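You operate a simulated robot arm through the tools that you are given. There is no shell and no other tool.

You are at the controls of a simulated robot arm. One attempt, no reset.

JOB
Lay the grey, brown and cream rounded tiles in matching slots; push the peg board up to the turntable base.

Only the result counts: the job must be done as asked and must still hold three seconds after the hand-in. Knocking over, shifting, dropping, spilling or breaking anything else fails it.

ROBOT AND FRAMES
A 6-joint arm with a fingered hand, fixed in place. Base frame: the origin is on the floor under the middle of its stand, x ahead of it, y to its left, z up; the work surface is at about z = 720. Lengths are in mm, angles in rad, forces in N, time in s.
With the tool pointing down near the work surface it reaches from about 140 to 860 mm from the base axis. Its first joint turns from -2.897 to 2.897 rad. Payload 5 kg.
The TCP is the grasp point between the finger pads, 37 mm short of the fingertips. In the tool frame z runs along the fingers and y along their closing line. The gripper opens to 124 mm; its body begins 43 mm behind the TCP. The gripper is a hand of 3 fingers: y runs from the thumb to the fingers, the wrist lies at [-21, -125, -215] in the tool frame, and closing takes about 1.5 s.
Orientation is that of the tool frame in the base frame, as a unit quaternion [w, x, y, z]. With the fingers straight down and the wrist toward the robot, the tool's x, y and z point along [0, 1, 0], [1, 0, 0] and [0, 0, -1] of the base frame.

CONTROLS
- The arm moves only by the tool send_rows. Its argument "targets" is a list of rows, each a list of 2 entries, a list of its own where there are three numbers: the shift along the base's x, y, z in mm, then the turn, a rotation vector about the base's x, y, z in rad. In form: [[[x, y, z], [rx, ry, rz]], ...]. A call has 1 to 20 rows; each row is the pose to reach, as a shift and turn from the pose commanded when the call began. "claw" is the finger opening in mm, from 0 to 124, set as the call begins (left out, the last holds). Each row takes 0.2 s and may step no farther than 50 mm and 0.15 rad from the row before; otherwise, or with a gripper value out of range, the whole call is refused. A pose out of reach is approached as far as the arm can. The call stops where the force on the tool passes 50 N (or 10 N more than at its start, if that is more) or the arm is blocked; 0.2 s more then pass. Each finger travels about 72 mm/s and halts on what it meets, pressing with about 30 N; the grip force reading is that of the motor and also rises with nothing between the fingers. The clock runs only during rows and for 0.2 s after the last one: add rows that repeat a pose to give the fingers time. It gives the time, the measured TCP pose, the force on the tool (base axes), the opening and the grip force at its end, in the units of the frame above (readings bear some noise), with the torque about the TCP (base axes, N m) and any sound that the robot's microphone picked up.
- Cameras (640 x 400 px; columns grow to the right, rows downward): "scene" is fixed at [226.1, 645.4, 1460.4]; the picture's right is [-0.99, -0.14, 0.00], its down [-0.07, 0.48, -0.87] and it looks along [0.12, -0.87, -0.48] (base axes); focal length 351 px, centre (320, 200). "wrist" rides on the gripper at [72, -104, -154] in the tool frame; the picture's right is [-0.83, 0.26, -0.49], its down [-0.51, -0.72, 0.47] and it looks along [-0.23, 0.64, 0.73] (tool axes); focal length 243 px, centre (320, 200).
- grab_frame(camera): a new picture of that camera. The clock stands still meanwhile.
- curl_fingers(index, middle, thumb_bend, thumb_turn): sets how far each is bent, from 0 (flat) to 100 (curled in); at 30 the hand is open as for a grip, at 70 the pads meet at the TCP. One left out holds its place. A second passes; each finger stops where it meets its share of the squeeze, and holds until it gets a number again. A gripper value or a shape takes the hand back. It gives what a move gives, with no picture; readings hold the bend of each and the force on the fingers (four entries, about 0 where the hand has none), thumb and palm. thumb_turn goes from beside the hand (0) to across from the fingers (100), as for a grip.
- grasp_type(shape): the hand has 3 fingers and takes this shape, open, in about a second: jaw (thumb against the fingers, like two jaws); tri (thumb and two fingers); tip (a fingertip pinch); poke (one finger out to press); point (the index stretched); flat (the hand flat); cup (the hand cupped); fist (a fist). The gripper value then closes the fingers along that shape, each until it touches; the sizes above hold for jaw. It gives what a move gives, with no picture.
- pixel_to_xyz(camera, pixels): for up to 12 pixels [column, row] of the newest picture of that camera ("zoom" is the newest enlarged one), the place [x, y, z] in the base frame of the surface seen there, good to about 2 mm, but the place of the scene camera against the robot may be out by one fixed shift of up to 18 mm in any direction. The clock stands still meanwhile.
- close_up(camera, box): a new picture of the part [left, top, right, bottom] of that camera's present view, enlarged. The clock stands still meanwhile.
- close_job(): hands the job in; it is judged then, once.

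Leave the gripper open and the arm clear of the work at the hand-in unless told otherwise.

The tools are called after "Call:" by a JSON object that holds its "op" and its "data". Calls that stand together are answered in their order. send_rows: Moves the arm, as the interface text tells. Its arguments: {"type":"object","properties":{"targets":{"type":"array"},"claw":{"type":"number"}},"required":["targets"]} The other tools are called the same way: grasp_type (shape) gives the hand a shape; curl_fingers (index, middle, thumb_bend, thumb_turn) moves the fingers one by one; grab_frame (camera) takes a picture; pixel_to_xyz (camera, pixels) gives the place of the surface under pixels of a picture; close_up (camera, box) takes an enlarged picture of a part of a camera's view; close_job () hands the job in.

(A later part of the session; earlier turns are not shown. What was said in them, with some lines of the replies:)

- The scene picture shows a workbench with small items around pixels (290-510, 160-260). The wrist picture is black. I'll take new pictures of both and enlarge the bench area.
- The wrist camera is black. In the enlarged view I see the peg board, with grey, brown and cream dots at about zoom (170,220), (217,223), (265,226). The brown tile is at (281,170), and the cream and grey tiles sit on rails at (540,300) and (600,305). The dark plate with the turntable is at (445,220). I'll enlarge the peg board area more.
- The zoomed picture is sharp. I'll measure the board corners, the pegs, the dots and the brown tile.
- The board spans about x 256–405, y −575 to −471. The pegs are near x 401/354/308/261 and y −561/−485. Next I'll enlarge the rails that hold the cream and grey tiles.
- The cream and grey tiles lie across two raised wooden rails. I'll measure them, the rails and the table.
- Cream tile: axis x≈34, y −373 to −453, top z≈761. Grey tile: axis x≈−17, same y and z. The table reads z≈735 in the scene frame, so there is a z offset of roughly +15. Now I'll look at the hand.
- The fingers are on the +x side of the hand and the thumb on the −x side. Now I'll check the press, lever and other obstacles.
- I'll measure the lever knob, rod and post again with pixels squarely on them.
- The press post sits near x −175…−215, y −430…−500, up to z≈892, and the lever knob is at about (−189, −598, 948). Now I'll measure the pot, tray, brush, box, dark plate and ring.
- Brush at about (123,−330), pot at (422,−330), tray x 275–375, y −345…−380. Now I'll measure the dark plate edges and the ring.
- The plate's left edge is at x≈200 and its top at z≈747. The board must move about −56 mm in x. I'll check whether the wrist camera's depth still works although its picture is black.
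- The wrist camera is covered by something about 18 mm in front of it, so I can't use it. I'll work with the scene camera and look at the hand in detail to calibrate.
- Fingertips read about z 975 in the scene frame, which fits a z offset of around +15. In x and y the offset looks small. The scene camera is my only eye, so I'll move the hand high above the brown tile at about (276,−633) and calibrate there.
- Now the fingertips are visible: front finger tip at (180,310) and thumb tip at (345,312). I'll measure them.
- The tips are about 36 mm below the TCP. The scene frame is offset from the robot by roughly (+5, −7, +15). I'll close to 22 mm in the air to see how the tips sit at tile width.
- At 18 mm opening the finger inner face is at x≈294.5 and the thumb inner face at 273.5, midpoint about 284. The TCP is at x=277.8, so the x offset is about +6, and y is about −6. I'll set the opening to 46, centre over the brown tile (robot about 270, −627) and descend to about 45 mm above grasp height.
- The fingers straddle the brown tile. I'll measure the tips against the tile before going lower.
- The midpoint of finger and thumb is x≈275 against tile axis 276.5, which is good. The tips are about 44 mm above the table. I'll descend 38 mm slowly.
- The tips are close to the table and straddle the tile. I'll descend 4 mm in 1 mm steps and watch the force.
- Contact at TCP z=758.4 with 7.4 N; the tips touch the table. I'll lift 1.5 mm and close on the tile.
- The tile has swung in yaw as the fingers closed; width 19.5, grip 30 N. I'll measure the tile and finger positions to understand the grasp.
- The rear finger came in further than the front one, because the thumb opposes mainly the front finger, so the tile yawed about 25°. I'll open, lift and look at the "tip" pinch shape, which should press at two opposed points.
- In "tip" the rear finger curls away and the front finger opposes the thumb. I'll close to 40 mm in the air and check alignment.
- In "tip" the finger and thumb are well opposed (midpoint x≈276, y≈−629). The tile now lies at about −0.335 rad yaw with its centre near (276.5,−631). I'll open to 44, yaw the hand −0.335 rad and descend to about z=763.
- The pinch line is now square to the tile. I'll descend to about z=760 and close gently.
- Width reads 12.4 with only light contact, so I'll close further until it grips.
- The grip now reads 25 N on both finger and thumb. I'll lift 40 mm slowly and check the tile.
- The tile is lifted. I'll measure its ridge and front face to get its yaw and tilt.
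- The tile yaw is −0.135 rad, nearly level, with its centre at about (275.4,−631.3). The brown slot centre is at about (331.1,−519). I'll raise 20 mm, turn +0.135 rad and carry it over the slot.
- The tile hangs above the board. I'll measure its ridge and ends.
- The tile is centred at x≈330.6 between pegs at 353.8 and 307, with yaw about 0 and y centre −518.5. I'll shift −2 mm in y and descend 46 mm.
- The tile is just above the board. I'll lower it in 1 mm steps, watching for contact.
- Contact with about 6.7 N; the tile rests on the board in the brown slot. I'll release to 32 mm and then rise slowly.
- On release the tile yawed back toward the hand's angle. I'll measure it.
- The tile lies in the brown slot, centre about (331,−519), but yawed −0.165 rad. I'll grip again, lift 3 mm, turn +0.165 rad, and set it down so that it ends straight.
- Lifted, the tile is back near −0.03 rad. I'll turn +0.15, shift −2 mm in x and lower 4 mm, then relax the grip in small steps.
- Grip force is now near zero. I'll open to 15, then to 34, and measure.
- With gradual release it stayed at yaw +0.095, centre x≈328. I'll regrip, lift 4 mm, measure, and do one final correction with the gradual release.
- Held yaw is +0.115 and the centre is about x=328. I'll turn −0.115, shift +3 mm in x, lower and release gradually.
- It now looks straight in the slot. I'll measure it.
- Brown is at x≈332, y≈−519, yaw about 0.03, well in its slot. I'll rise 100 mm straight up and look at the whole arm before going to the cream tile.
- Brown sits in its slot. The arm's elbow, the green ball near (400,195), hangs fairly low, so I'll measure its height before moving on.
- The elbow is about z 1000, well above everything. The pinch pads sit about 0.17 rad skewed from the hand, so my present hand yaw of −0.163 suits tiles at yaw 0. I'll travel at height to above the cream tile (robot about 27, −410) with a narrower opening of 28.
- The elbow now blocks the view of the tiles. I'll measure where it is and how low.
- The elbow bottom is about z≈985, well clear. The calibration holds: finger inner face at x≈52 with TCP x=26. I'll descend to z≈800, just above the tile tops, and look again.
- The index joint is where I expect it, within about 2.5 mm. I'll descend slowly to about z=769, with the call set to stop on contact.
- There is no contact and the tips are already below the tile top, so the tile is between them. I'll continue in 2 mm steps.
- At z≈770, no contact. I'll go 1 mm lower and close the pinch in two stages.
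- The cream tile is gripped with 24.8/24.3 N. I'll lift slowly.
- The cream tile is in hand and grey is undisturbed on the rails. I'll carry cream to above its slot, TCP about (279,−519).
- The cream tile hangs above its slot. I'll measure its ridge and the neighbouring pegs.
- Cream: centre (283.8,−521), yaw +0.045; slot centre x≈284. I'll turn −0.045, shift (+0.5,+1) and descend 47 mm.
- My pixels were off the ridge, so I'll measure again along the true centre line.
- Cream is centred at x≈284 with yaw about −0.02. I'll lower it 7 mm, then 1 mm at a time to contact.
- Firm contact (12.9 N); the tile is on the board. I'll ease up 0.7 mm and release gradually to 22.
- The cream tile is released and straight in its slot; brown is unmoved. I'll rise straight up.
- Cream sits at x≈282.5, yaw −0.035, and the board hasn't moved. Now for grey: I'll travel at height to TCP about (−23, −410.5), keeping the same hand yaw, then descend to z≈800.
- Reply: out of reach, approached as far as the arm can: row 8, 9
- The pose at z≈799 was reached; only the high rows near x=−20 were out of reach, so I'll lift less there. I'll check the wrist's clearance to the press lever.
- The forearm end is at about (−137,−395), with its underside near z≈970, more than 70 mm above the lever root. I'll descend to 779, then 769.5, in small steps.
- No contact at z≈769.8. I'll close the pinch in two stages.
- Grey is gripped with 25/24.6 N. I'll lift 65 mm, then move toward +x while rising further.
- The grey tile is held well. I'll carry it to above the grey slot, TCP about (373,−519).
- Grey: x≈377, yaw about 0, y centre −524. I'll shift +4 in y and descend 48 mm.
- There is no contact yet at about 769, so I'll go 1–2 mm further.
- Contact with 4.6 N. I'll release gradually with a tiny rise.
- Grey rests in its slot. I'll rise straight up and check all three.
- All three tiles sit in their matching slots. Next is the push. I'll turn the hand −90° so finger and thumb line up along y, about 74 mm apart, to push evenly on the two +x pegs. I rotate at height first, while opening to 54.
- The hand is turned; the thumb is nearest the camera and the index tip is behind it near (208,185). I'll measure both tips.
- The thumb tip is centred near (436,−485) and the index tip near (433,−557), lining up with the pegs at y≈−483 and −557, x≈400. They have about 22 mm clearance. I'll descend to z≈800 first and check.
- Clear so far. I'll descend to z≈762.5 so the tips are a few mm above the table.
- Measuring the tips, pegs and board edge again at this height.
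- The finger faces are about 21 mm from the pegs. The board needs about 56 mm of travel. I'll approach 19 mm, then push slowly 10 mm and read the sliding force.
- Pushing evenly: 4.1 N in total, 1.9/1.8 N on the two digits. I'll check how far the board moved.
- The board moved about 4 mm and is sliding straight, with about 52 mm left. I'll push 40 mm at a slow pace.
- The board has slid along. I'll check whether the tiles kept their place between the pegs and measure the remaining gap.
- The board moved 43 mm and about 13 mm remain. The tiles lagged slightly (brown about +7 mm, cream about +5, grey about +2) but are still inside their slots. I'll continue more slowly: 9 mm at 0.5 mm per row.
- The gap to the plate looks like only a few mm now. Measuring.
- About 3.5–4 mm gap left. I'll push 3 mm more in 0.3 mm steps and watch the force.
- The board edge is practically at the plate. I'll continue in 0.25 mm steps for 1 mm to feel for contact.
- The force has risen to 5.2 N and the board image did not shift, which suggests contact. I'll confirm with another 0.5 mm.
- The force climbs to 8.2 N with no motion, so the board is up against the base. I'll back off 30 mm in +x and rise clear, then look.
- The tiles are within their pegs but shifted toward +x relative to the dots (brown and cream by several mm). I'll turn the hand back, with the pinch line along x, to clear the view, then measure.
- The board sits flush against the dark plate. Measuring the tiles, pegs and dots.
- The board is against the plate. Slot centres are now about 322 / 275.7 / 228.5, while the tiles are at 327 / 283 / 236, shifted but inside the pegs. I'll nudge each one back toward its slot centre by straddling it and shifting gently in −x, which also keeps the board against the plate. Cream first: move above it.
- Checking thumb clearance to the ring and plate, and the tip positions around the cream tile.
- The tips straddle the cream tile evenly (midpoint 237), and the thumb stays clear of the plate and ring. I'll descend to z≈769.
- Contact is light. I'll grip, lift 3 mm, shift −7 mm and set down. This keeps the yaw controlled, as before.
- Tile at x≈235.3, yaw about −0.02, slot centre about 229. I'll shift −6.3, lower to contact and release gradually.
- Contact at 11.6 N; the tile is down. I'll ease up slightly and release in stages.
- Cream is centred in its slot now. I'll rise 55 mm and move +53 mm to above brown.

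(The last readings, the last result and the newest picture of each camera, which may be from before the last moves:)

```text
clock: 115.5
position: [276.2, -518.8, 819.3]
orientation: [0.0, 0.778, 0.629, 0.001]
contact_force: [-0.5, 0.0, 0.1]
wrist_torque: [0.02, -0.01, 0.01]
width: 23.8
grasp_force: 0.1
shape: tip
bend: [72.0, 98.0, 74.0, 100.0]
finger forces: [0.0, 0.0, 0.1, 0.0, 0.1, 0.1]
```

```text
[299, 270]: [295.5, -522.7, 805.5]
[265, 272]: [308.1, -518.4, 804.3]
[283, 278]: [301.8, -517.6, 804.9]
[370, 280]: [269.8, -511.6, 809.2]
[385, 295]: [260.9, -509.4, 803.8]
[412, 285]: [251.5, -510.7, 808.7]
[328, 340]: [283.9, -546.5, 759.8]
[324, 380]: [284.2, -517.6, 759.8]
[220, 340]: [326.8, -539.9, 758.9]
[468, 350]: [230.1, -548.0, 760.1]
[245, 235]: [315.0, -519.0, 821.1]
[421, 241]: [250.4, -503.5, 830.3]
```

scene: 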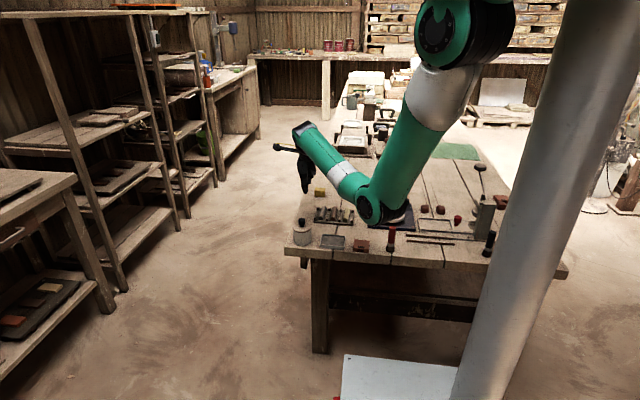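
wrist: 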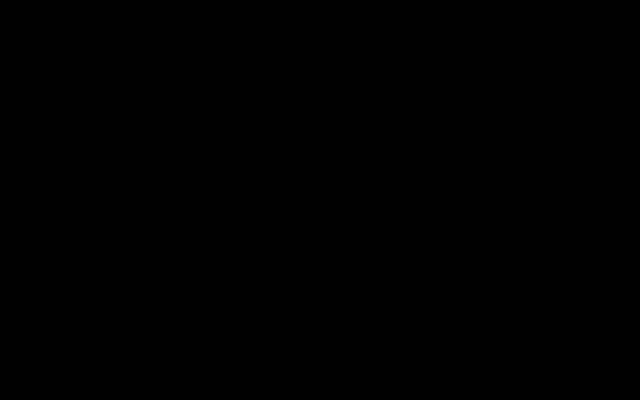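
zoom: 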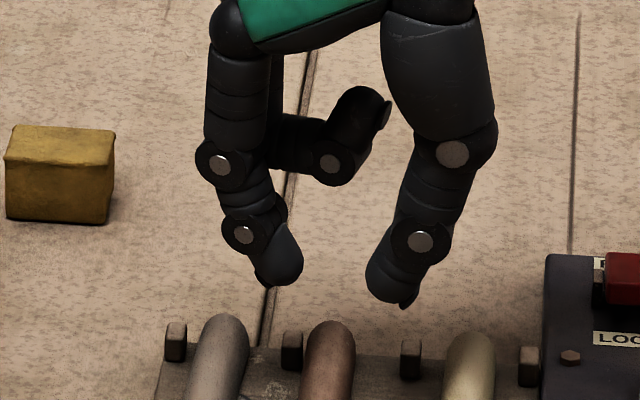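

Midpoint 282.7 against tile 284, with good clearance to both neighbours. I'll descend 50 mm.

Call:
{"op": "send_rows", "data": {"targets": [[[1, 0, -12], [0, 0, 0]], [[1, 0, -24], [0, 0, 0]], [[1, 0, -34], [0, 0, 0]], [[1, 0, -42], [0, 0, 0]], [[1, 0, -47], [0, 0, 0]], [[1, 0, -51], [0, 0, 0]], [[1, 0, -51], [0, 0, 0]]]}}

Call:
{"op": "send_rows", "data": {"targets": [[[0, 0, 0], [0, 0, 0]], [[0, 0, 0], [0, 0, 0]], [[0, 0, 0], [0, 0, 0]]], "claw": 15}}

Call:
{"op": "send_rows", "data": {"targets": [[[0, 0, 0], [0, 0, 0]], [[0, 0, 0], [0, 0, 0]], [[0, 0, 0], [0, 0, 0]], [[0, 0, 0], [0, 0, 0]], [[0, 0, 1.5], [0, 0, 0]], [[0, 0, 3], [0, 0, 0]], [[0, 0, 4], [0, 0, 0]], [[0, 0, 4], [0, 0, 0]]], "claw": 2}}

Call:
{"op": "close_up", "data": {"camera": "scene", "box": [324, 185, 388, 225]}}

```text
clock: 117.1
position: [276.8, -519.2, 770.5]
orientation: [0.0, 0.777, 0.629, 0.0]
contact_force: [-0.6, -0.6, 0.6]
wrist_torque: [0.02, 0.0, -0.02]
width: 23.5
grasp_force: 0.0
shape: tip
bend: [72.0, 98.0, 74.0, 100.0]
finger forces: [0.1, 0.0, 0.1, 0.0, 0.0, 0.0]
```

```text
clock: 117.9
position: [276.1, -518.9, 768.9]
orientation: [0.0, 0.778, 0.629, 0.0]
contact_force: [-0.4, -0.3, 0.1]
wrist_torque: [0.0, 0.01, 0.0]
width: 15.1
grasp_force: 0.1
shape: tip
bend: [71.0, 98.0, 73.0, 100.0]
finger forces: [0.2, 0.0, 0.0, 0.1, 0.1, 0.1]
```

```text
clock: 119.7
position: [276.8, -517.3, 773.9]
orientation: [0.0, 0.778, 0.628, -0.001]
contact_force: [-0.1, 0.0, -0.5]
wrist_torque: [-0.03, -0.02, -0.01]
width: 10.2
grasp_force: 30.1
shape: tip
bend: [71.0, 100.0, 73.0, 100.0]
finger forces: [23.4, 0.0, 0.0, 0.0, 22.8, 0.0]
```

```text
10.00 times, centred on (356, 205) of scene
```

zoom: 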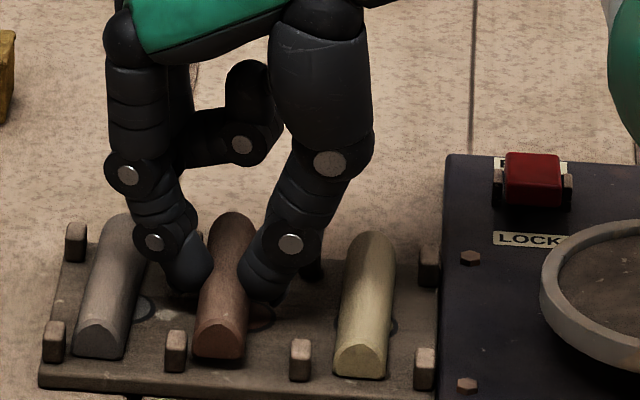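

Call:
{"op": "pixel_to_xyz", "data": {"camera": "zoom", "pixels": [[220, 325], [222, 305], [225, 280], [228, 255], [232, 222], [176, 338], [300, 347], [220, 345], [358, 348], [372, 240]]}}

```text
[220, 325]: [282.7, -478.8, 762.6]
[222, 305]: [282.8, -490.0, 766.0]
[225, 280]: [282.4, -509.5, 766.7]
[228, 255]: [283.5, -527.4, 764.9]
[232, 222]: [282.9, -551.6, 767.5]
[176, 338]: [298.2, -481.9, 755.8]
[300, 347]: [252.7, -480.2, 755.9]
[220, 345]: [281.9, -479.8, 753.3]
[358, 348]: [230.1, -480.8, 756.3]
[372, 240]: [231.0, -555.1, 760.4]
```

Brown is held straight at x≈282.8; slot centre about 275.5. I'll shift −7.2 and lower to contact.

Call:
{"op": "send_rows", "data": {"targets": [[[-1.8, 0, 0], [0, 0, 0]], [[-3.6, 0, 0], [0, 0, 0]], [[-5.4, 0, 0], [0, 0, 0]], [[-7.2, 0, 0], [0, 0, 0]], [[-7.2, 0, -1.5], [0, 0, 0]], [[-7.2, 0, -2.5], [0, 0, 0]], [[-7.2, 0, -3.5], [0, 0, 0]], [[-7.2, 0, -4.3], [0, 0, 0]], [[-7.2, 0, -4.3], [0, 0, 0]]]}}

```text
clock: 121.7
position: [270.3, -517.3, 770.5]
orientation: [0.0, 0.778, 0.629, 0.0]
contact_force: [-1.5, -0.1, 3.6]
wrist_torque: [0.01, 0.05, 0.0]
width: 10.6
grasp_force: 29.7
shape: tip
bend: [71.0, 100.0, 73.0, 100.0]
finger forces: [24.5, 0.1, 0.0, 0.0, 25.5, 0.1]
```

Light contact (3.6 N). I'll release in stages and rise.

Call:
{"op": "send_rows", "data": {"targets": [[[0, 0, 0], [0, 0, 0]], [[0, 0, 0], [0, 0, 0]]], "claw": 11.5}}

Call:
{"op": "send_rows", "data": {"targets": [[[0, 0, 0], [0, 0, 0]], [[0, 0, 0], [0, 0, 0]]], "claw": 14}}

Call:
{"op": "send_rows", "data": {"targets": [[[0, 0, 0], [0, 0, 0]], [[0, 0, 0], [0, 0, 0]]], "claw": 20}}

Call:
{"op": "send_rows", "data": {"targets": [[[0, 0, 4], [0, 0, 0]], [[0, 0, 12], [0, 0, 0]], [[0, 0, 30], [0, 0, 0]], [[0, 0, 50], [0, 0, 0]], [[25, 0, 50], [0, 0, 0]], [[50, 0, 50], [0, 0, 0]], [[50, 0, 50], [0, 0, 0]]], "claw": 24}}

Call:
{"op": "close_up", "data": {"camera": "scene", "box": [314, 185, 378, 225]}}

```text
clock: 122.3
position: [269.2, -515.5, 769.6]
orientation: [0.001, 0.778, 0.629, 0.0]
contact_force: [0.2, 0.1, 4.5]
wrist_torque: [0.02, 0.05, 0.02]
width: 11.5
grasp_force: 0.0
shape: tip
bend: [62.0, 98.0, 73.0, 100.0]
finger forces: [2.1, 0.1, 0.1, 0.0, 2.0, 0.0]
```

```text
clock: 122.9
position: [269.9, -516.2, 768.6]
orientation: [0.0, 0.778, 0.629, 0.0]
contact_force: [0.6, 1.1, 1.3]
wrist_torque: [-0.04, -0.03, -0.01]
width: 14.0
grasp_force: 0.1
shape: tip
bend: [71.0, 98.0, 73.0, 100.0]
finger forces: [0.9, 0.0, 0.1, 0.0, 0.6, 0.1]
```

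```text
clock: 123.5
position: [270.1, -516.6, 768.8]
orientation: [0.0, 0.778, 0.628, 0.0]
contact_force: [-0.6, -0.5, -0.7]
wrist_torque: [-0.02, -0.01, 0.04]
width: 19.6
grasp_force: 0.1
shape: tip
bend: [72.0, 98.0, 74.0, 100.0]
finger forces: [0.0, 0.0, 0.0, 0.1, 0.0, 0.1]
```

```text
clock: 125.1
position: [317.2, -517.6, 820.5]
orientation: [0.0, 0.777, 0.629, 0.0]
contact_force: [-0.8, 1.5, 0.0]
wrist_torque: [0.04, 0.0, -0.02]
width: 23.6
grasp_force: 0.0
shape: tip
bend: [72.0, 98.0, 74.0, 100.0]
finger forces: [0.0, 0.0, 0.0, 0.0, 0.0, 0.0]
```

```text
10.00 times, centred on (346, 205) of scene
```

zoom: 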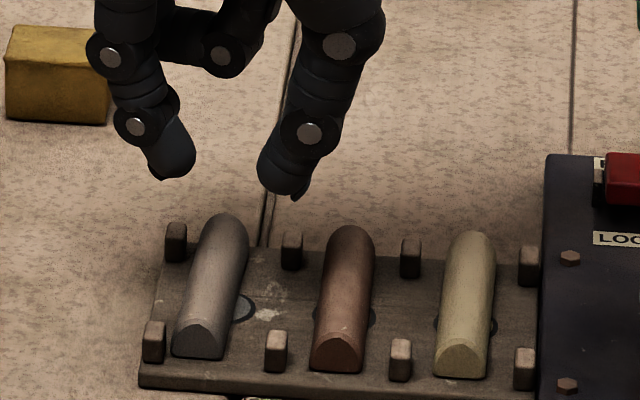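

Brown and cream are well centred now. Grey is at about 327 against slot 322. I'll measure the tips over grey.

Call:
{"op": "pixel_to_xyz", "data": {"camera": "zoom", "pixels": [[192, 155], [160, 165], [262, 170], [300, 180], [222, 230], [210, 290], [201, 325], [176, 232], [292, 238], [154, 328], [276, 337], [345, 300]]}}

```text
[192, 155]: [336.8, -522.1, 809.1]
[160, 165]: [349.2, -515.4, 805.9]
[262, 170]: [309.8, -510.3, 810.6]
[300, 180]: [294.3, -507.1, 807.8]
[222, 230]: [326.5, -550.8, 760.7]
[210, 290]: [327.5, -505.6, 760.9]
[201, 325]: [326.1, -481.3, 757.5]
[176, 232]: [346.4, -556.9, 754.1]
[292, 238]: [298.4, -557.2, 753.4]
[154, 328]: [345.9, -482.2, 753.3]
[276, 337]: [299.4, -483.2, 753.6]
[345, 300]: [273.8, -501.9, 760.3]
```

Midpoint 323.3, tile 327. I'll shift +3.5, descend, grip and lift 4 mm.

Call:
{"op": "send_rows", "data": {"targets": [[[3.5, 0, -12], [0, 0, 0]], [[3.5, 0, -24], [0, 0, 0]], [[3.5, 0, -34], [0, 0, 0]], [[3.5, 0, -42], [0, 0, 0]], [[3.5, 0, -47], [0, 0, 0]], [[3.5, 0, -50.5], [0, 0, 0]], [[3.5, 0, -50.5], [0, 0, 0]]]}}

Call:
{"op": "send_rows", "data": {"targets": [[[0, 0, 0], [0, 0, 0]], [[0, 0, 0], [0, 0, 0]], [[0, 0, 0], [0, 0, 0]]], "claw": 15}}

Call:
{"op": "send_rows", "data": {"targets": [[[0, 0, 0], [0, 0, 0]], [[0, 0, 0], [0, 0, 0]], [[0, 0, 0], [0, 0, 0]], [[0, 0, 0], [0, 0, 0]], [[0, 0, 1.5], [0, 0, 0]], [[0, 0, 3], [0, 0, 0]], [[0, 0, 4], [0, 0, 0]], [[0, 0, 4], [0, 0, 0]]], "claw": 2}}

Call:
{"op": "close_up", "data": {"camera": "scene", "box": [314, 185, 378, 225]}}

```text
clock: 126.7
position: [324.2, -517.2, 768.9]
orientation: [0.0, 0.777, 0.629, 0.0]
contact_force: [-0.2, 0.3, 0.2]
wrist_torque: [0.01, -0.02, 0.0]
width: 23.7
grasp_force: 0.2
shape: tip
bend: [72.0, 98.0, 74.0, 100.0]
finger forces: [0.0, 0.0, 0.0, 0.0, 0.0, 0.0]
```

```text
clock: 127.5
position: [323.7, -516.8, 769.5]
orientation: [0.0, 0.778, 0.629, 0.0]
contact_force: [0.5, -0.4, 0.1]
wrist_torque: [-0.02, -0.01, -0.01]
width: 15.1
grasp_force: 0.0
shape: tip
bend: [71.0, 98.0, 73.0, 100.0]
finger forces: [0.1, 0.0, 0.0, 0.0, 0.1, 0.1]
```

```text
clock: 129.3
position: [323.6, -515.6, 773.2]
orientation: [-0.001, 0.778, 0.629, 0.0]
contact_force: [0.2, 0.8, -0.5]
wrist_torque: [0.03, -0.03, 0.01]
width: 10.5
grasp_force: 29.7
shape: tip
bend: [65.0, 100.0, 73.0, 100.0]
finger forces: [23.5, 0.0, 0.0, 0.0, 23.2, 0.1]
```

```text
10.00 times, centred on (346, 205) of scene
```

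zoom: 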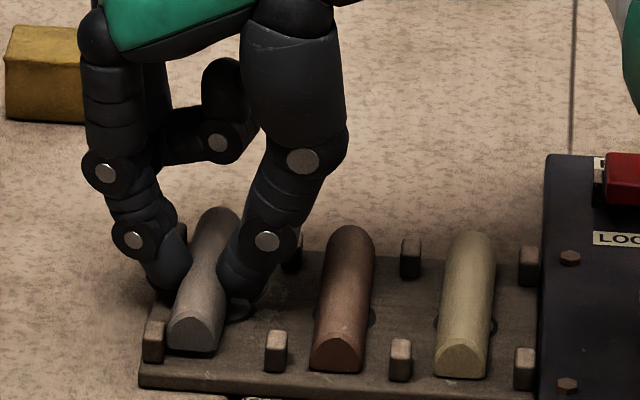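

Call:
{"op": "pixel_to_xyz", "data": {"camera": "zoom", "pixels": [[197, 315], [200, 300], [204, 275], [209, 250], [217, 215], [195, 335], [154, 328], [276, 337], [292, 238], [338, 340], [350, 235]]}}

```text
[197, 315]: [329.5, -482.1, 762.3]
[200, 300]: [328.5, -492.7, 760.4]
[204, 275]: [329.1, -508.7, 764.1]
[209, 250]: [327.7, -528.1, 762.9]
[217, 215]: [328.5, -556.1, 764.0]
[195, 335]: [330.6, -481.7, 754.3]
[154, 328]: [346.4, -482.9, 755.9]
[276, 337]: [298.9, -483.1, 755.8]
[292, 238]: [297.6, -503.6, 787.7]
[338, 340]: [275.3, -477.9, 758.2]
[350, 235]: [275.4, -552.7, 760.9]
```

Grey is held straight at x≈328.6; target 322.5. I'll shift −6, lower to contact, release in stages and rise.

Call:
{"op": "send_rows", "data": {"targets": [[[-1.5, 0, 0], [0, 0, 0]], [[-3, 0, 0], [0, 0, 0]], [[-4.5, 0, 0], [0, 0, 0]], [[-6, 0, 0], [0, 0, 0]], [[-6, 0, -1.5], [0, 0, 0]], [[-6, 0, -2.5], [0, 0, 0]], [[-6, 0, -3.5], [0, 0, 0]], [[-6, 0, -4], [0, 0, 0]], [[-6, 0, -4], [0, 0, 0]]]}}

```text
clock: 131.3
position: [318.1, -518.8, 769.2]
orientation: [0.001, 0.777, 0.629, 0.001]
contact_force: [2.9, 1.1, 6.4]
wrist_torque: [0.03, -0.11, 0.02]
width: 10.3
grasp_force: 30.3
shape: tip
bend: [65.0, 100.0, 73.0, 100.0]
finger forces: [28.1, 0.1, 0.1, 0.0, 24.8, 0.0]
```

Call:
{"op": "send_rows", "data": {"targets": [[[0, 0, 0.3], [0, 0, 0]], [[0, 0, 0.3], [0, 0, 0]]], "claw": 11.5}}

Call:
{"op": "send_rows", "data": {"targets": [[[0, 0, 0], [0, 0, 0]], [[0, 0, 0], [0, 0, 0]]], "claw": 14}}

Call:
{"op": "send_rows", "data": {"targets": [[[0, 0, 0], [0, 0, 0]], [[0, 0, 0], [0, 0, 0]]], "claw": 20}}

Call:
{"op": "send_rows", "data": {"targets": [[[0, 0, 4], [0, 0, 0]], [[0, 0, 12], [0, 0, 0]], [[0, 0, 30], [0, 0, 0]], [[0, 0, 60], [0, 0, 0]], [[0, 0, 100], [0, 0, 0]], [[0, 0, 130], [0, 0, 0]], [[0, 0, 130], [0, 0, 0]]]}}

Call:
{"op": "close_up", "data": {"camera": "scene", "box": [324, 190, 388, 230]}}

```text
clock: 131.9
position: [316.8, -517.1, 767.8]
orientation: [0.0, 0.778, 0.629, -0.001]
contact_force: [1.5, 0.3, 5.3]
wrist_torque: [0.0, -0.05, 0.0]
width: 11.9
grasp_force: 0.1
shape: tip
bend: [62.0, 98.0, 73.0, 100.0]
finger forces: [3.2, 0.0, 0.1, 0.1, 1.4, 0.1]
```

```text
clock: 132.5
position: [316.9, -518.3, 768.2]
orientation: [0.0, 0.778, 0.628, -0.001]
contact_force: [1.7, 0.1, 0.8]
wrist_torque: [0.04, -0.04, 0.01]
width: 13.9
grasp_force: 0.0
shape: tip
bend: [71.0, 98.0, 73.0, 100.0]
finger forces: [1.4, 0.1, 0.0, 0.1, 0.3, 0.0]
```

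```text
clock: 133.1
position: [316.8, -517.9, 768.6]
orientation: [0.0, 0.777, 0.629, 0.0]
contact_force: [0.4, -0.4, -1.2]
wrist_torque: [0.01, 0.02, 0.0]
width: 19.6
grasp_force: 0.1
shape: tip
bend: [72.0, 98.0, 74.0, 100.0]
finger forces: [0.1, 0.1, 0.0, 0.0, 0.0, 0.0]
```

```text
clock: 134.7
position: [318.9, -514.2, 895.8]
orientation: [0.0, 0.777, 0.629, 0.0]
contact_force: [0.0, 0.6, -0.1]
wrist_torque: [0.02, -0.03, -0.02]
width: 20.0
grasp_force: 0.0
shape: tip
bend: [72.0, 98.0, 74.0, 100.0]
finger forces: [0.0, 0.0, 0.0, 0.0, 0.0, 0.0]
```

```text
10.00 times, centred on (356, 210) of scene
```

zoom: 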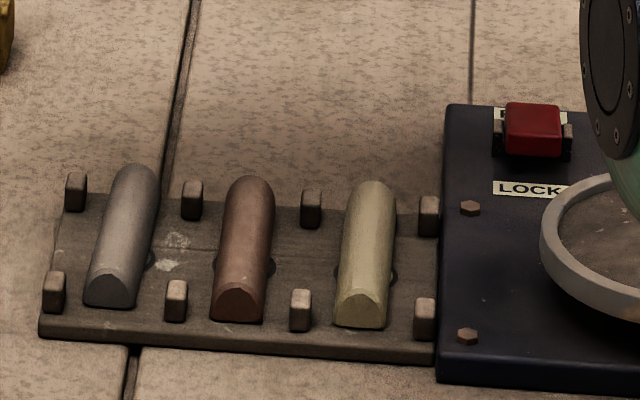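

All three tiles are centred over their dots. I'll check the board/plate joint up close.

Call:
{"op": "close_up", "data": {"camera": "scene", "box": [356, 205, 380, 220]}}

Call:
{"op": "close_up", "data": {"camera": "scene", "box": [356, 215, 380, 230]}}

Call:
{"op": "pixel_to_xyz", "data": {"camera": "zoom", "pixels": [[185, 270], [195, 280], [205, 260], [215, 250], [200, 200], [215, 330], [190, 180], [210, 180]]}}

```text
16.00 times, centred on (368, 212) of scene
```

zoom: 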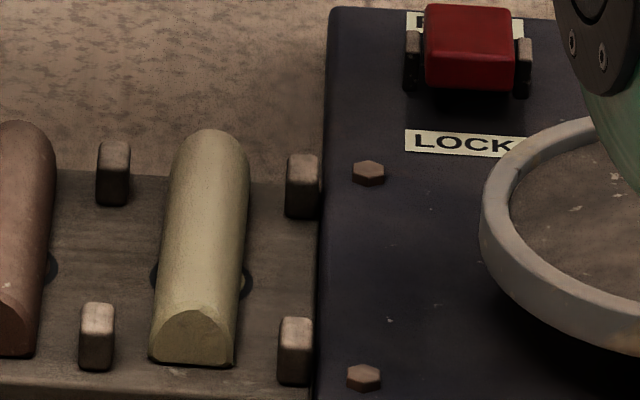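

```text
16.00 times, centred on (368, 222) of scene
```

zoom: 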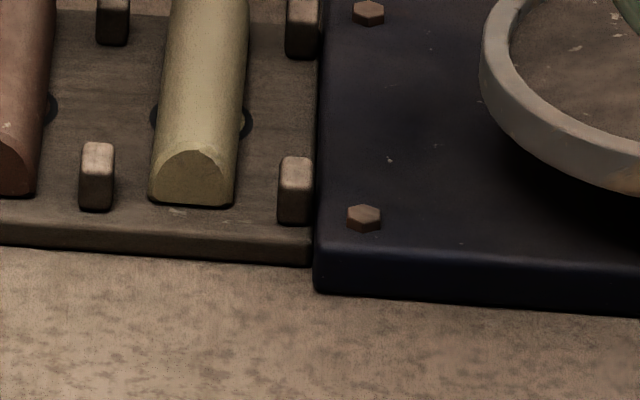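

```text
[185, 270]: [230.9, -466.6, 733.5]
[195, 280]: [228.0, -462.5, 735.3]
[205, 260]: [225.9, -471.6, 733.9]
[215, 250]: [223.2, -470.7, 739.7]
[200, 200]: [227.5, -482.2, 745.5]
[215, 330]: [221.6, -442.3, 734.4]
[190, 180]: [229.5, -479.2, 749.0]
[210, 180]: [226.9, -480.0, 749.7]
```

The board edge lies flush along the plate. Now I'll raise the arm, go back toward the starting pose and open the hand.

Call:
{"op": "send_rows", "data": {"targets": [[[0, 0, 30], [0, 0, 0]], [[0, 0, 65], [0, 0, 0]], [[0, 0, 100], [0, 0, 0]], [[-30, -15, 100], [0, 0, 0.05]], [[-65, -30, 100], [0, 0, 0.1]], [[-100, -45, 100], [0, 0, 0.15]], [[-135, -60, 100], [0, 0, 0.2]], [[-165, -78, 100], [0, 0, 0.207]], [[-188, -90, 100], [0, 0, 0.207]], [[-188, -90, 100], [0, 0, 0.207]]]}}

Call:
{"op": "grasp_type", "data": {"shape": "jaw"}}

Call:
{"op": "grab_frame", "data": {"camera": "scene"}}

Call:
{"op": "close_up", "data": {"camera": "scene", "box": [280, 160, 440, 260]}}

Call:
{"op": "close_up", "data": {"camera": "scene", "box": [400, 160, 560, 260]}}

```text
clock: 136.9
position: [129.4, -605.1, 998.3]
orientation: [0.0, 0.708, 0.706, 0.0]
contact_force: [0.1, 0.8, 0.5]
wrist_torque: [0.0, 0.0, -0.01]
width: 19.7
grasp_force: 0.0
shape: tip
bend: [72.0, 98.0, 74.0, 100.0]
finger forces: [0.0, 0.1, 0.0, 0.0, 0.1, 0.0]
```

```text
clock: 137.8
position: [130.0, -605.3, 998.3]
orientation: [0.0, 0.708, 0.706, 0.0]
contact_force: [0.3, -0.3, -0.3]
wrist_torque: [-0.01, 0.01, 0.0]
width: 123.8
grasp_force: 0.1
shape: jaw
bend: [30.0, 30.0, 30.0, 98.0]
finger forces: [0.0, 0.1, 0.0, 0.0, 0.0, 0.1]
```

```text
taken
```

scene: 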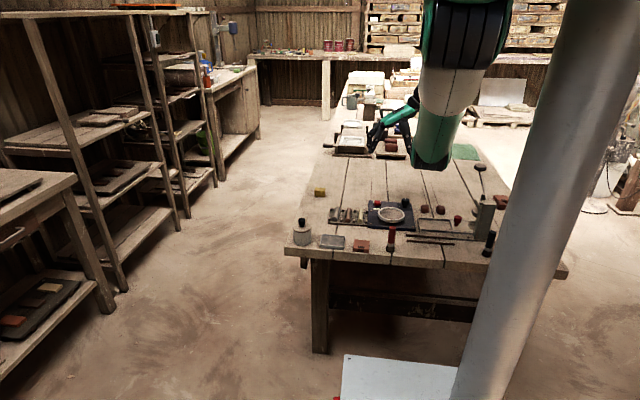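

```text
4.00 times, centred on (360, 210) of scene
```

zoom: 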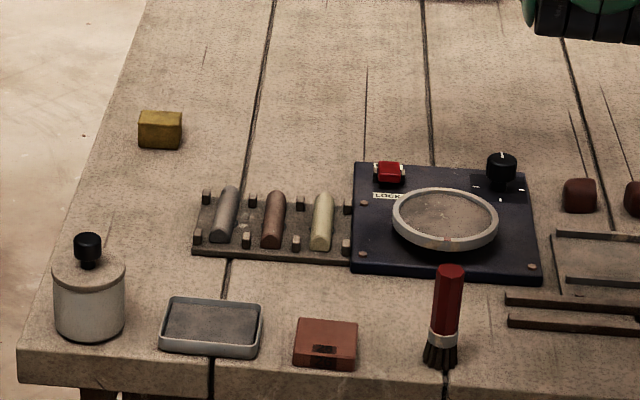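

```text
4.00 times, centred on (480, 210) of scene
```

zoom: 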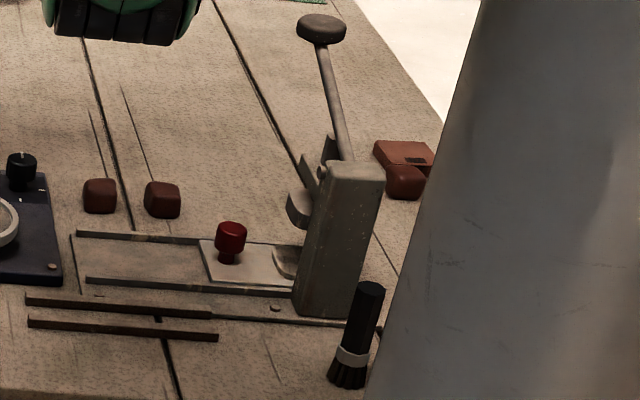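

All other objects match the first pictures: rails, brush, pot, tray, box, plate, press and yellow block. The tiles lie in their matching slots, the board is flush with the turntable base, the hand is open and the arm is back at its start pose. I'm handing the job in.

Call:
{"op": "close_job", "data": {}}

```text
The job is handed in.
```

The grey, brown and cream tiles are in their matching slots, and the peg board is pushed up against the turntable base. I've handed the job in; no verdict has come back yet.

- **Tiles:** each one sits straight and within about 2 mm of the middle of its slot. They slid a few millimetres while I pushed the board, so I re-centred all three afterwards.
- **Peg board:** in the close-ups its edge lies flush along the base plate, with no visible gap. The pushing force rose to about 8 N with no further movement, and the plate did not shift.
- **Everything else:** in the final pictures, all the other items I could see are where they were at the start.
- **Robot:** the hand is open, and the arm is back at its starting position, clear of the work.

The wrist camera was covered the whole time, so these checks come from the scene camera and the force readings.
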